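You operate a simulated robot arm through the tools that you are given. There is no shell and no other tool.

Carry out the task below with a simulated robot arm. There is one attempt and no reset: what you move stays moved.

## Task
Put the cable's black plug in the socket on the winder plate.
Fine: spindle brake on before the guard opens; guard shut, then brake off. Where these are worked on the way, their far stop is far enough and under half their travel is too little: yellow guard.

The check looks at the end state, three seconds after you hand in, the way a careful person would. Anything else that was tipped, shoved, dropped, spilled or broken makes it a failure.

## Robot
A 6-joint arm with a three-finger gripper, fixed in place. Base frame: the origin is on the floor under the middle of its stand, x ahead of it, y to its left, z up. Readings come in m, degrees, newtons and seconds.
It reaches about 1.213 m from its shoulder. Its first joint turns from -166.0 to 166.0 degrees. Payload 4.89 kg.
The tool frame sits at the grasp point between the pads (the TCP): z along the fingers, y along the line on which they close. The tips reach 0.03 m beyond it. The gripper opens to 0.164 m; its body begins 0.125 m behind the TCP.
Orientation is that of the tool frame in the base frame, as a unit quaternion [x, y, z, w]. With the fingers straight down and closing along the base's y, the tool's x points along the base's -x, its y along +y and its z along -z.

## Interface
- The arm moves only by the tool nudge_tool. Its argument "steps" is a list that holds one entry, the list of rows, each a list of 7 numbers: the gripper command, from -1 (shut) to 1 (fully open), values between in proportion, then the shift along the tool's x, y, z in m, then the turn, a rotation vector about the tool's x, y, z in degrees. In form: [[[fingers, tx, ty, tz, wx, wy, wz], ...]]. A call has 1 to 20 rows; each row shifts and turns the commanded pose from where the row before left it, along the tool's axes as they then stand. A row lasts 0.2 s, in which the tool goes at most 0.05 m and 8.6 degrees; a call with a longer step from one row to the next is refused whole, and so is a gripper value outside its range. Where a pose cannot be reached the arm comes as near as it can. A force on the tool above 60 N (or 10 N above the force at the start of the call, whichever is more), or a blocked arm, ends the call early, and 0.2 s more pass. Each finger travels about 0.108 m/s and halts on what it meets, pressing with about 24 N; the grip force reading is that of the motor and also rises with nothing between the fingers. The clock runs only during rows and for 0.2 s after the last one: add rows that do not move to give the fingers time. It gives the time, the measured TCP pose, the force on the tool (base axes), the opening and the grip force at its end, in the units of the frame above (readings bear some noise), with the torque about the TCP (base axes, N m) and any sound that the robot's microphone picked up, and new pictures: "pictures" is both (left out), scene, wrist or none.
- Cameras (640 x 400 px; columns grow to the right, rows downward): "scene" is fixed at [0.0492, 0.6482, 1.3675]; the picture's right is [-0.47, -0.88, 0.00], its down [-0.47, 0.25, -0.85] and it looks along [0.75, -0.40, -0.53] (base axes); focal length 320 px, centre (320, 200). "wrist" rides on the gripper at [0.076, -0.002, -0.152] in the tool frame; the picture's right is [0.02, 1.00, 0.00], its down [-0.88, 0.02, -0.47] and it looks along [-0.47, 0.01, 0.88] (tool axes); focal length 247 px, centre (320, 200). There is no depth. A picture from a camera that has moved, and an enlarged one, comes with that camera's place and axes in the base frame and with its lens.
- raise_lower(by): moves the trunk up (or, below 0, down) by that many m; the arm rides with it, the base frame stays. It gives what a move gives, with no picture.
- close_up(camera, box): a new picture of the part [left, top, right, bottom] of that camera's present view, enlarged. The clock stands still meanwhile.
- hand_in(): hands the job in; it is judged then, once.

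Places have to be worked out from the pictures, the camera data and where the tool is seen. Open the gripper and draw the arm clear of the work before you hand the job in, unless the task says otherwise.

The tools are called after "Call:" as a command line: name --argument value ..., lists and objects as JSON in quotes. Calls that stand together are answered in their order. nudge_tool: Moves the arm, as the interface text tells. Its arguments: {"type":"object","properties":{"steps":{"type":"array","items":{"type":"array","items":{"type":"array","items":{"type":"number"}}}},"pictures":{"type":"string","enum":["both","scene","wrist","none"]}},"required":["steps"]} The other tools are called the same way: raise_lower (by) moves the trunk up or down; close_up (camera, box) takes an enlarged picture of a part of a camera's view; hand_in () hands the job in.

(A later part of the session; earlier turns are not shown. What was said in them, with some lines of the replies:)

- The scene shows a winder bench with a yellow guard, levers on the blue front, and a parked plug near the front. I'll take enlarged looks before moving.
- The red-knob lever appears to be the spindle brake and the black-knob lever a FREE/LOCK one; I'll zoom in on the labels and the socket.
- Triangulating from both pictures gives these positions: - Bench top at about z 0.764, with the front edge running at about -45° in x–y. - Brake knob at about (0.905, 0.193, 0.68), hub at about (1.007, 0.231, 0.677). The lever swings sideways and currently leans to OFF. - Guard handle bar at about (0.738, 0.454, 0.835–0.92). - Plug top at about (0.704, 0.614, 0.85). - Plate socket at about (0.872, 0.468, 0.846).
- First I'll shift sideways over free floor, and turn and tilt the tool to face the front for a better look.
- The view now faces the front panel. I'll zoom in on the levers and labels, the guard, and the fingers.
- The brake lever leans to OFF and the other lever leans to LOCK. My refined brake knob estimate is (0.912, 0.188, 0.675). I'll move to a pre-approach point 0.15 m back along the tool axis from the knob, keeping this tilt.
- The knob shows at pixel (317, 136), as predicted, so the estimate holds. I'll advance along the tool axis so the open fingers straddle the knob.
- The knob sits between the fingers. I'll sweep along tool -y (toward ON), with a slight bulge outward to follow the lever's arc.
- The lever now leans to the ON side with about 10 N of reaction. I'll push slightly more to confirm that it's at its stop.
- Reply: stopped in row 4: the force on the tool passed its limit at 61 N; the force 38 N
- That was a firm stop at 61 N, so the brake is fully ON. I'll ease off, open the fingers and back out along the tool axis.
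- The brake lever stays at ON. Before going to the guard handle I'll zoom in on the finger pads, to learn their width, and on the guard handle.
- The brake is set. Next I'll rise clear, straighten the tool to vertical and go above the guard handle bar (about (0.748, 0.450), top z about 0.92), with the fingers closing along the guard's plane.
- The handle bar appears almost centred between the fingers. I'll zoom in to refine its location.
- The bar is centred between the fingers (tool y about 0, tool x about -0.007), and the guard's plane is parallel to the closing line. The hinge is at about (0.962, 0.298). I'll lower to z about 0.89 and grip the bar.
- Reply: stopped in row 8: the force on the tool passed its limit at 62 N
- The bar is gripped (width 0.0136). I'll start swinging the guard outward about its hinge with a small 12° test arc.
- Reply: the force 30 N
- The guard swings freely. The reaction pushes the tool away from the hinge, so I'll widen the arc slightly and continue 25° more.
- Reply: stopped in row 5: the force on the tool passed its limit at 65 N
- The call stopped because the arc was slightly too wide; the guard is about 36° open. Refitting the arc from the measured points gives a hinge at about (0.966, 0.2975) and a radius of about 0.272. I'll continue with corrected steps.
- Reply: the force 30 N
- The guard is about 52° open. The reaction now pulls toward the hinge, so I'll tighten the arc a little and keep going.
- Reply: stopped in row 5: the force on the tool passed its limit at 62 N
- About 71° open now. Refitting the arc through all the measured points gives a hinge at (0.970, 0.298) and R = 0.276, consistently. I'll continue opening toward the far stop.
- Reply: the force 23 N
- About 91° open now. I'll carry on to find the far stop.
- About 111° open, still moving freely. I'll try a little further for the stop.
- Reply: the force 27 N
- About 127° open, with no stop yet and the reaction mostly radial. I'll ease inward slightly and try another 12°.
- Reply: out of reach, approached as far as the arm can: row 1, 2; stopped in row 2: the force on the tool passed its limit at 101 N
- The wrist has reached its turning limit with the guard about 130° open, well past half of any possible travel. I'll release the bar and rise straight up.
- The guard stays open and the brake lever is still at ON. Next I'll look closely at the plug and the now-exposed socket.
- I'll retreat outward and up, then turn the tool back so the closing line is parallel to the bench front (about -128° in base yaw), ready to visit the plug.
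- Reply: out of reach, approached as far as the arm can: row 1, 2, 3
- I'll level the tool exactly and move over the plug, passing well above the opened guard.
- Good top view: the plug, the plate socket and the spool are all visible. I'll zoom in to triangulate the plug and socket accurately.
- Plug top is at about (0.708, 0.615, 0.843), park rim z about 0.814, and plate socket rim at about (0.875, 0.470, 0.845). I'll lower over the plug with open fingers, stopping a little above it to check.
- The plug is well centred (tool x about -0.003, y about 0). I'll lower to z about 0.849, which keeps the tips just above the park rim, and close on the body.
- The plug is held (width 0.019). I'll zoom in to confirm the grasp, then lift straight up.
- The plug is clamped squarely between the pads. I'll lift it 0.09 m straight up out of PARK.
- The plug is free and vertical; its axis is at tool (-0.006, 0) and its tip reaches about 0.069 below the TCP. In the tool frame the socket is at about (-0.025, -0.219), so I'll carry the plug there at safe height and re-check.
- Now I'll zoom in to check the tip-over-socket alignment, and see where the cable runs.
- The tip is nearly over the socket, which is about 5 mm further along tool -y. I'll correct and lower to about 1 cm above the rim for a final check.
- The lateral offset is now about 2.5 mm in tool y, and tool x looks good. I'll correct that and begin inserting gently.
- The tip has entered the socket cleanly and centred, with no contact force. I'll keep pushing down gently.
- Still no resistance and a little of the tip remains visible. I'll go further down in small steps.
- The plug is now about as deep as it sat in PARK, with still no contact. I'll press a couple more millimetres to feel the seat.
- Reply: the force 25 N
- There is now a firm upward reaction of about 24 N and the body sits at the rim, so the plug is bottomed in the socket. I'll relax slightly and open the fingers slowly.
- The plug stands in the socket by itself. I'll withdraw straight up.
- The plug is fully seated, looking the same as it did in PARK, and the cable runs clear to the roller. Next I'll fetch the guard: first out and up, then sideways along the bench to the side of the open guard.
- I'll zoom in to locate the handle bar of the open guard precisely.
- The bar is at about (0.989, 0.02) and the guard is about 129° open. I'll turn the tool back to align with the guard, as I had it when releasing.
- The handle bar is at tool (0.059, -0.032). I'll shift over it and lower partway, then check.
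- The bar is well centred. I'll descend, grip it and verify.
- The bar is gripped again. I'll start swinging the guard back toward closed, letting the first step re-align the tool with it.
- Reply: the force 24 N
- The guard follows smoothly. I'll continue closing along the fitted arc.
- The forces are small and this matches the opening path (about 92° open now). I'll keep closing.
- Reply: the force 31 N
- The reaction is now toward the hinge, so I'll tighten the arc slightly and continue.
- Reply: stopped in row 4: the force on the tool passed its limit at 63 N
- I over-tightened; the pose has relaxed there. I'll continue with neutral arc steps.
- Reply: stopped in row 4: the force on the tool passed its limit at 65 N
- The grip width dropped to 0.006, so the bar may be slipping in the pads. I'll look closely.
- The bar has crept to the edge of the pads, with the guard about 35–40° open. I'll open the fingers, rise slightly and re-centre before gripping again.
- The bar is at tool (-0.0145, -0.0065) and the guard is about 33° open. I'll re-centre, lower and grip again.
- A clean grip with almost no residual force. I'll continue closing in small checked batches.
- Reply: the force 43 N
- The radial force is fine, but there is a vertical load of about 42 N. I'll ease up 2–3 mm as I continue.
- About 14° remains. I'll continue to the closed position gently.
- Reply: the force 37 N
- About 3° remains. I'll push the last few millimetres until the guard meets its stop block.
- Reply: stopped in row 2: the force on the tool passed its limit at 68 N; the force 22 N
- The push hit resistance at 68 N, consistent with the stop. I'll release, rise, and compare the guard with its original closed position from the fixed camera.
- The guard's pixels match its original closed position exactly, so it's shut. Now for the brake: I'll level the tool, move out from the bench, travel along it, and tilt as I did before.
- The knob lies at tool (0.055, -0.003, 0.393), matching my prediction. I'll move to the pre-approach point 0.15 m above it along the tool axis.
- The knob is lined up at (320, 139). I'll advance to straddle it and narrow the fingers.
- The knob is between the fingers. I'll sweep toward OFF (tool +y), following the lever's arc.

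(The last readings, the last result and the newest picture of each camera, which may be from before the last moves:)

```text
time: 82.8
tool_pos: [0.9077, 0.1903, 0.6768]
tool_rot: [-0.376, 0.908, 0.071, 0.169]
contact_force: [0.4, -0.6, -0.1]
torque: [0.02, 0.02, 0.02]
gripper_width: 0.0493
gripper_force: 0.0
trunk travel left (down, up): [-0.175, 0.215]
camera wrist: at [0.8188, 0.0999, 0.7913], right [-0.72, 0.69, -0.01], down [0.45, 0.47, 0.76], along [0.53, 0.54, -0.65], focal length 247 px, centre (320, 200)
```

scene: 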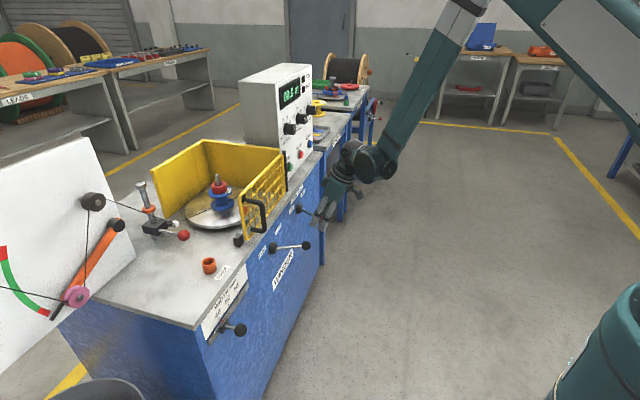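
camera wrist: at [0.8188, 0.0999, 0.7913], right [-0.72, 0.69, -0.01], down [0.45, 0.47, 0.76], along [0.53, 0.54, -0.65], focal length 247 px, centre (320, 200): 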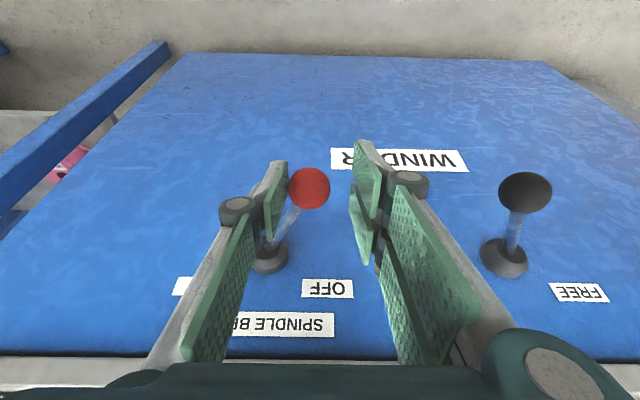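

The lever has swung to the OFF side. I'll nudge a bit further to confirm it reaches the stop.

Call:
nudge_tool --steps '[[[-0.4, 0, 0.004, 0, 0, 0, 0], [-0.4, 0, 0.004, 0, 0, 0, 0], [-0.4, 0, 0.003, 0, 0, 0, 0], [-0.4, 0, 0, 0, 0, 0, 0]]]' --pictures "wrist"

```text
time: 83.8
tool_pos: [0.9009, 0.1966, 0.6764]
tool_rot: [-0.376, 0.908, 0.069, 0.169]
contact_force: [36.0, -12.7, 3.8]
torque: [-0.15, -0.58, 0.24]
gripper_width: 0.0628
gripper_force: 16.9
trunk travel left (down, up): [-0.175, 0.215]
camera wrist: at [0.812, 0.1063, 0.7904], right [-0.72, 0.69, -0.01], down [0.45, 0.47, 0.76], along [0.53, 0.54, -0.65], focal length 247 px, centre (320, 200)
```

wrist: 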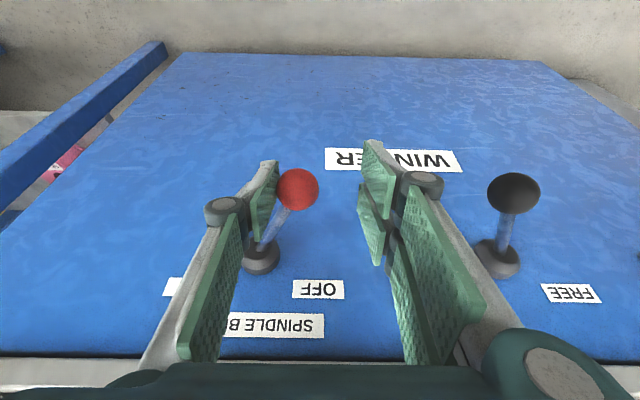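

The lever resists at about 38 N, so it's hard against the OFF stop. I'll ease off, open the fingers and back out.

Call:
nudge_tool --steps '[[[0, 0, -0.006, 0, 0, 0, 0], [0, 0, -0.004, 0, 0, 0, 0], [0, 0, 0, 0, 0, 0, 0], [0, 0, 0, -0.035, 0, 0, 0], [0, 0, 0, -0.04, 0, 0, 0], [0, 0, 0, -0.04, 0, 0, 0], [0, 0, 0, -0.04, 0, 0, 0], [0, 0, 0, 0, 0, 0, 0]]]'

Call:
close_up --camera "scene" --box '[255, 185, 335, 235]'

Call:
close_up --camera "scene" --box '[200, 160, 290, 250]'

```text
time: 85.6
tool_pos: [0.8669, 0.1492, 0.8201]
tool_rot: [-0.377, 0.908, 0.07, 0.169]
contact_force: [-1.2, -0.9, -0.1]
torque: [-0.04, -0.04, -0.06]
gripper_width: 0.0822
gripper_force: 0.0
trunk travel left (down, up): [-0.175, 0.215]
camera wrist: at [0.7793, 0.0593, 0.9344], right [-0.72, 0.69, -0.01], down [0.45, 0.47, 0.76], along [0.53, 0.54, -0.65], focal length 247 px, centre (320, 200)
```

scene: 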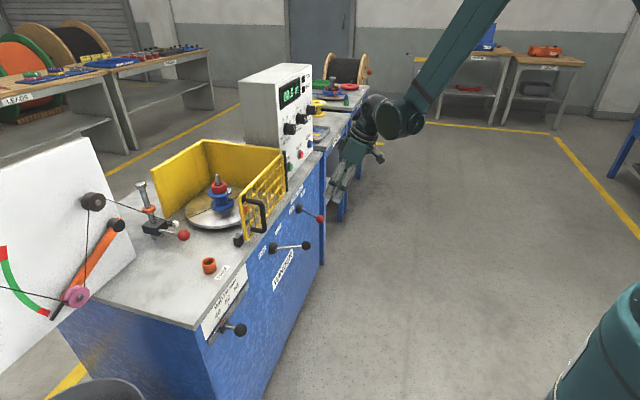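
wrist: 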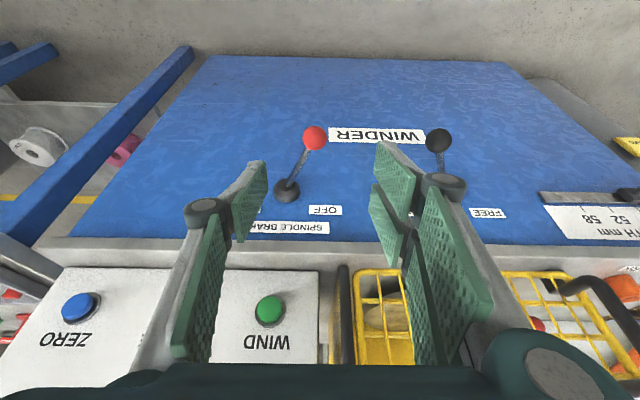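

```text
8.00 times, centred on (295, 210) of scene
camera zoom: at [0.0492, 0.6482, 1.3675], right [-0.47, -0.88, 0.0], down [-0.47, 0.25, -0.85], along [0.75, -0.4, -0.53], focal length 2556 px, centre (520, 120)
```

zoom: 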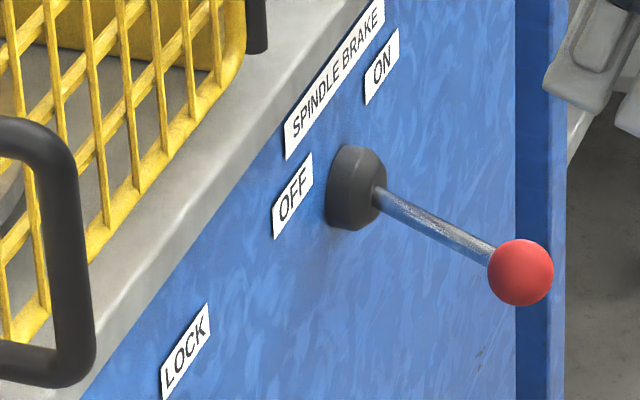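

```text
4.44 times, centred on (245, 205) of scene
camera zoom: at [0.0492, 0.6482, 1.3675], right [-0.47, -0.88, 0.0], down [-0.47, 0.25, -0.85], along [0.75, -0.4, -0.53], focal length 1420 px, centre (653, 178)
```

zoom: 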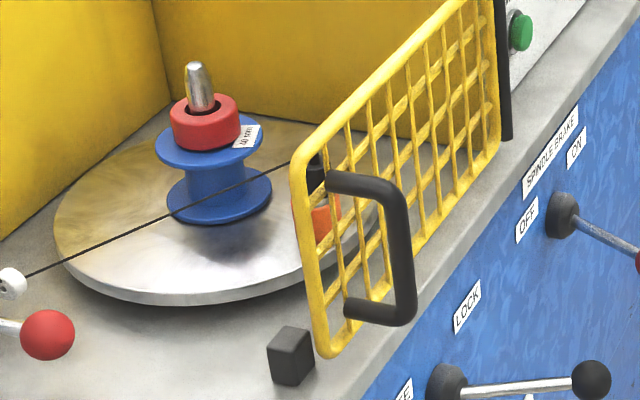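

The brake lever, guard and plug all look right: brake OFF as at the start, guard shut, plug in the plate socket. I'll draw the arm well clear and open the gripper.

Call:
nudge_tool --steps '[[[0.3, 0, 0, -0.043, 0, 0, 0], [0.3, 0, 0, -0.043, 0, 0, 0], [0.3, 0, 0, -0.043, 0, 0, 0], [0.5, 0, 0, -0.043, 0, 0, 0], [0.7, 0, 0, -0.043, 0, 0, 0], [1, 0, 0, -0.043, 0, 0, 0], [1, 0, 0, -0.043, 0, 0, 0], [1, 0.04, 0, -0.02, 0, 0, 0], [1, 0.04, 0, -0.02, 0, 0, 0], [1, 0.04, 0, -0.02, 0, 0, 0], [1, 0.04, 0, -0.02, 0, 0, 0], [1, 0, 0, 0, 0, 0, 0], [1, 0, 0, 0, 0, 0, 0], [1, 0, 0, 0, 0, 0, 0]]]'

Call:
close_up --camera "scene" --box '[200, 160, 290, 250]'

Call:
close_up --camera "wrist" --box '[200, 100, 480, 300]'

Call:
close_up --camera "scene" --box '[0, 140, 240, 350]'

```text
time: 88.6
tool_pos: [0.6664, -0.0515, 1.1194]
tool_rot: [-0.376, 0.908, 0.07, 0.169]
contact_force: [0.0, 0.2, 0.2]
torque: [0.06, 0.01, 0.03]
gripper_width: 0.164
gripper_force: 0.0
trunk travel left (down, up): [-0.175, 0.215]
camera wrist: at [0.5767, -0.1414, 1.2334], right [-0.72, 0.69, -0.01], down [0.45, 0.47, 0.76], along [0.53, 0.54, -0.65], focal length 247 px, centre (320, 200)
```

scene: 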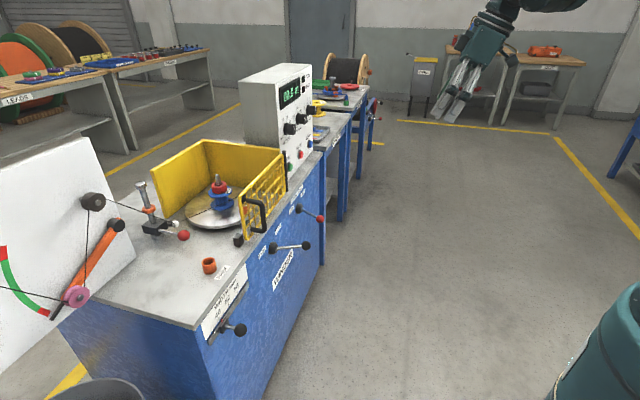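
wrist: 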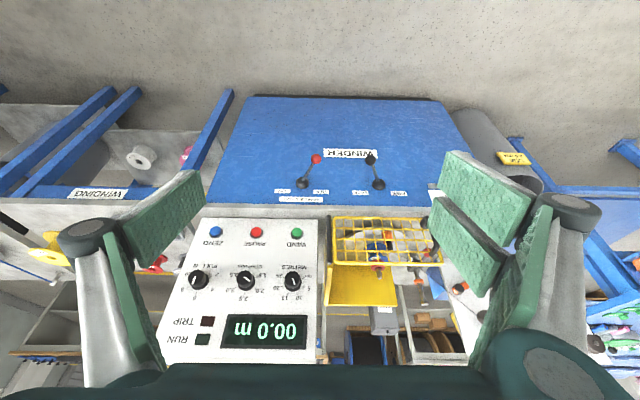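

```text
4.44 times, centred on (245, 205) of scene
camera zoom: at [0.0492, 0.6482, 1.3675], right [-0.47, -0.88, 0.0], down [-0.47, 0.25, -0.85], along [0.75, -0.4, -0.53], focal length 1420 px, centre (653, 178)
```

zoom: 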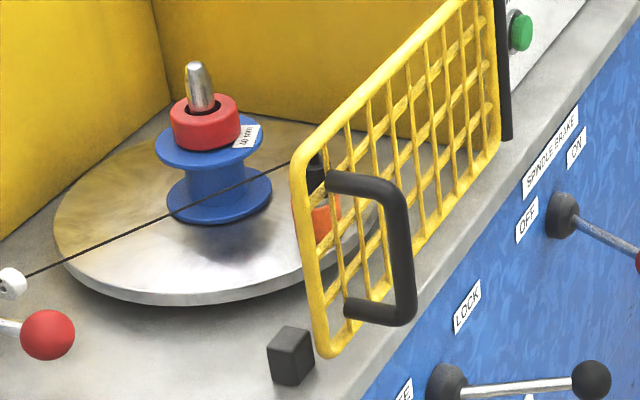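

```text
2.00 times, centred on (340, 200) of wrist
camera zoom: at [0.5767, -0.1414, 1.2334], right [-0.72, 0.69, -0.01], down [0.45, 0.47, 0.76], along [0.53, 0.54, -0.65], focal length 494 px, centre (280, 200)
```

zoom: 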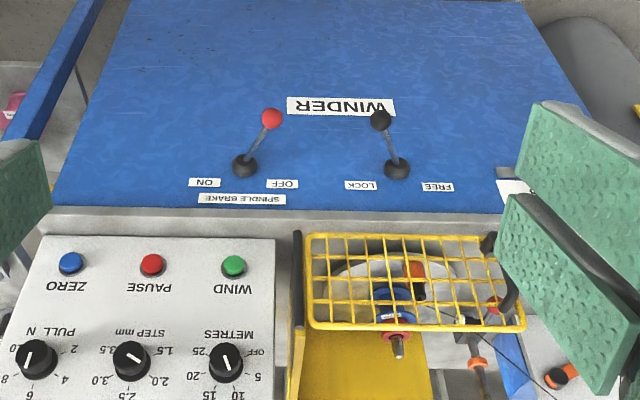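

```text
1.90 times, centred on (120, 245) of scene
camera zoom: at [0.0492, 0.6482, 1.3675], right [-0.47, -0.88, 0.0], down [-0.47, 0.25, -0.85], along [0.75, -0.4, -0.53], focal length 609 px, centre (701, 114)
```

zoom: 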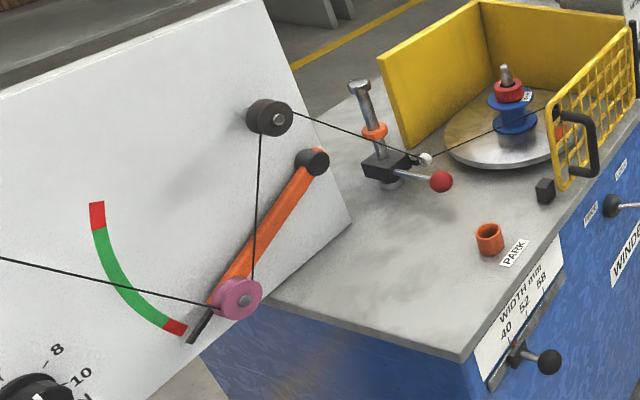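

Everything looks in order. One last zoom to check the plug behind the mesh before handing in.

Call:
close_up --camera "scene" --box '[230, 185, 262, 217]'

Call:
close_up --camera "wrist" --box '[350, 210, 450, 280]'

```text
12.50 times, centred on (246, 201) of scene
camera zoom: at [0.0492, 0.6482, 1.3675], right [-0.47, -0.88, 0.0], down [-0.47, 0.25, -0.85], along [0.75, -0.4, -0.53], focal length 3994 px, centre (1245, 188)
```

zoom: 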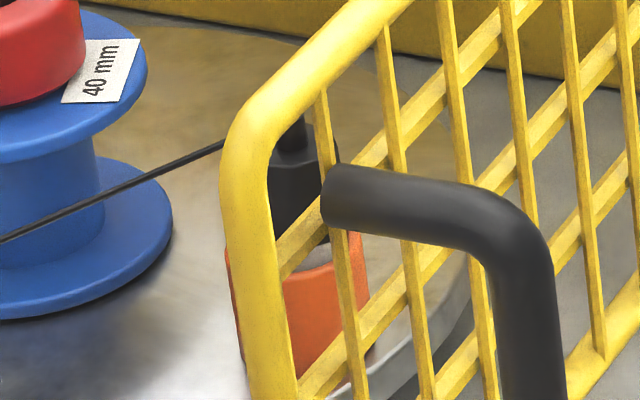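

```text
5.71 times, centred on (400, 245) of wrist
camera zoom: at [0.5767, -0.1414, 1.2334], right [-0.72, 0.69, -0.01], down [0.45, 0.47, 0.76], along [0.53, 0.54, -0.65], focal length 1411 px, centre (-137, -57)
```

zoom: 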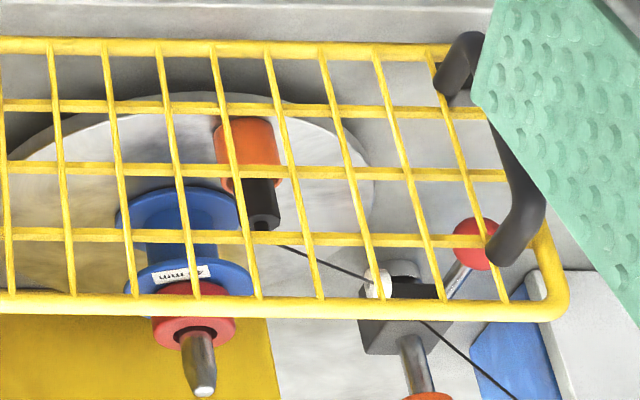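

The black plug sits upright in the plate socket and the cable runs cleanly over the roller. The guard is shut, the brake is off and the arm is clear with the gripper open, so I'm handing in.

Call:
hand_in

```text
The job is handed in.
```

The black plug is in the socket on the winder plate, and I've handed the job in. I haven't seen the check's result.

- **Order:** I put the spindle brake on before opening the guard. After seating the plug I shut the guard, then took the brake off.
- **Guard travel:** I opened it to about 130°. My wrist reached its turning limit there, so I didn't feel the guard's own far stop, but that is well past half its travel. When shut, it matches its starting position in the fixed camera's view.
- **Plug:** It went in until it met firm resistance (about 24 N). It stands upright at the same depth as it sat in PARK, and the cable still runs over the roller.
- **Slip while closing:** The guard handle slipped in my grip at about 35° open. I let go, re-gripped and finished closing; I saw nothing disturbed.
- **Left as found:** I didn't touch the FREE/LOCK lever, the width slider or the control box. The arm is clear with the gripper open.
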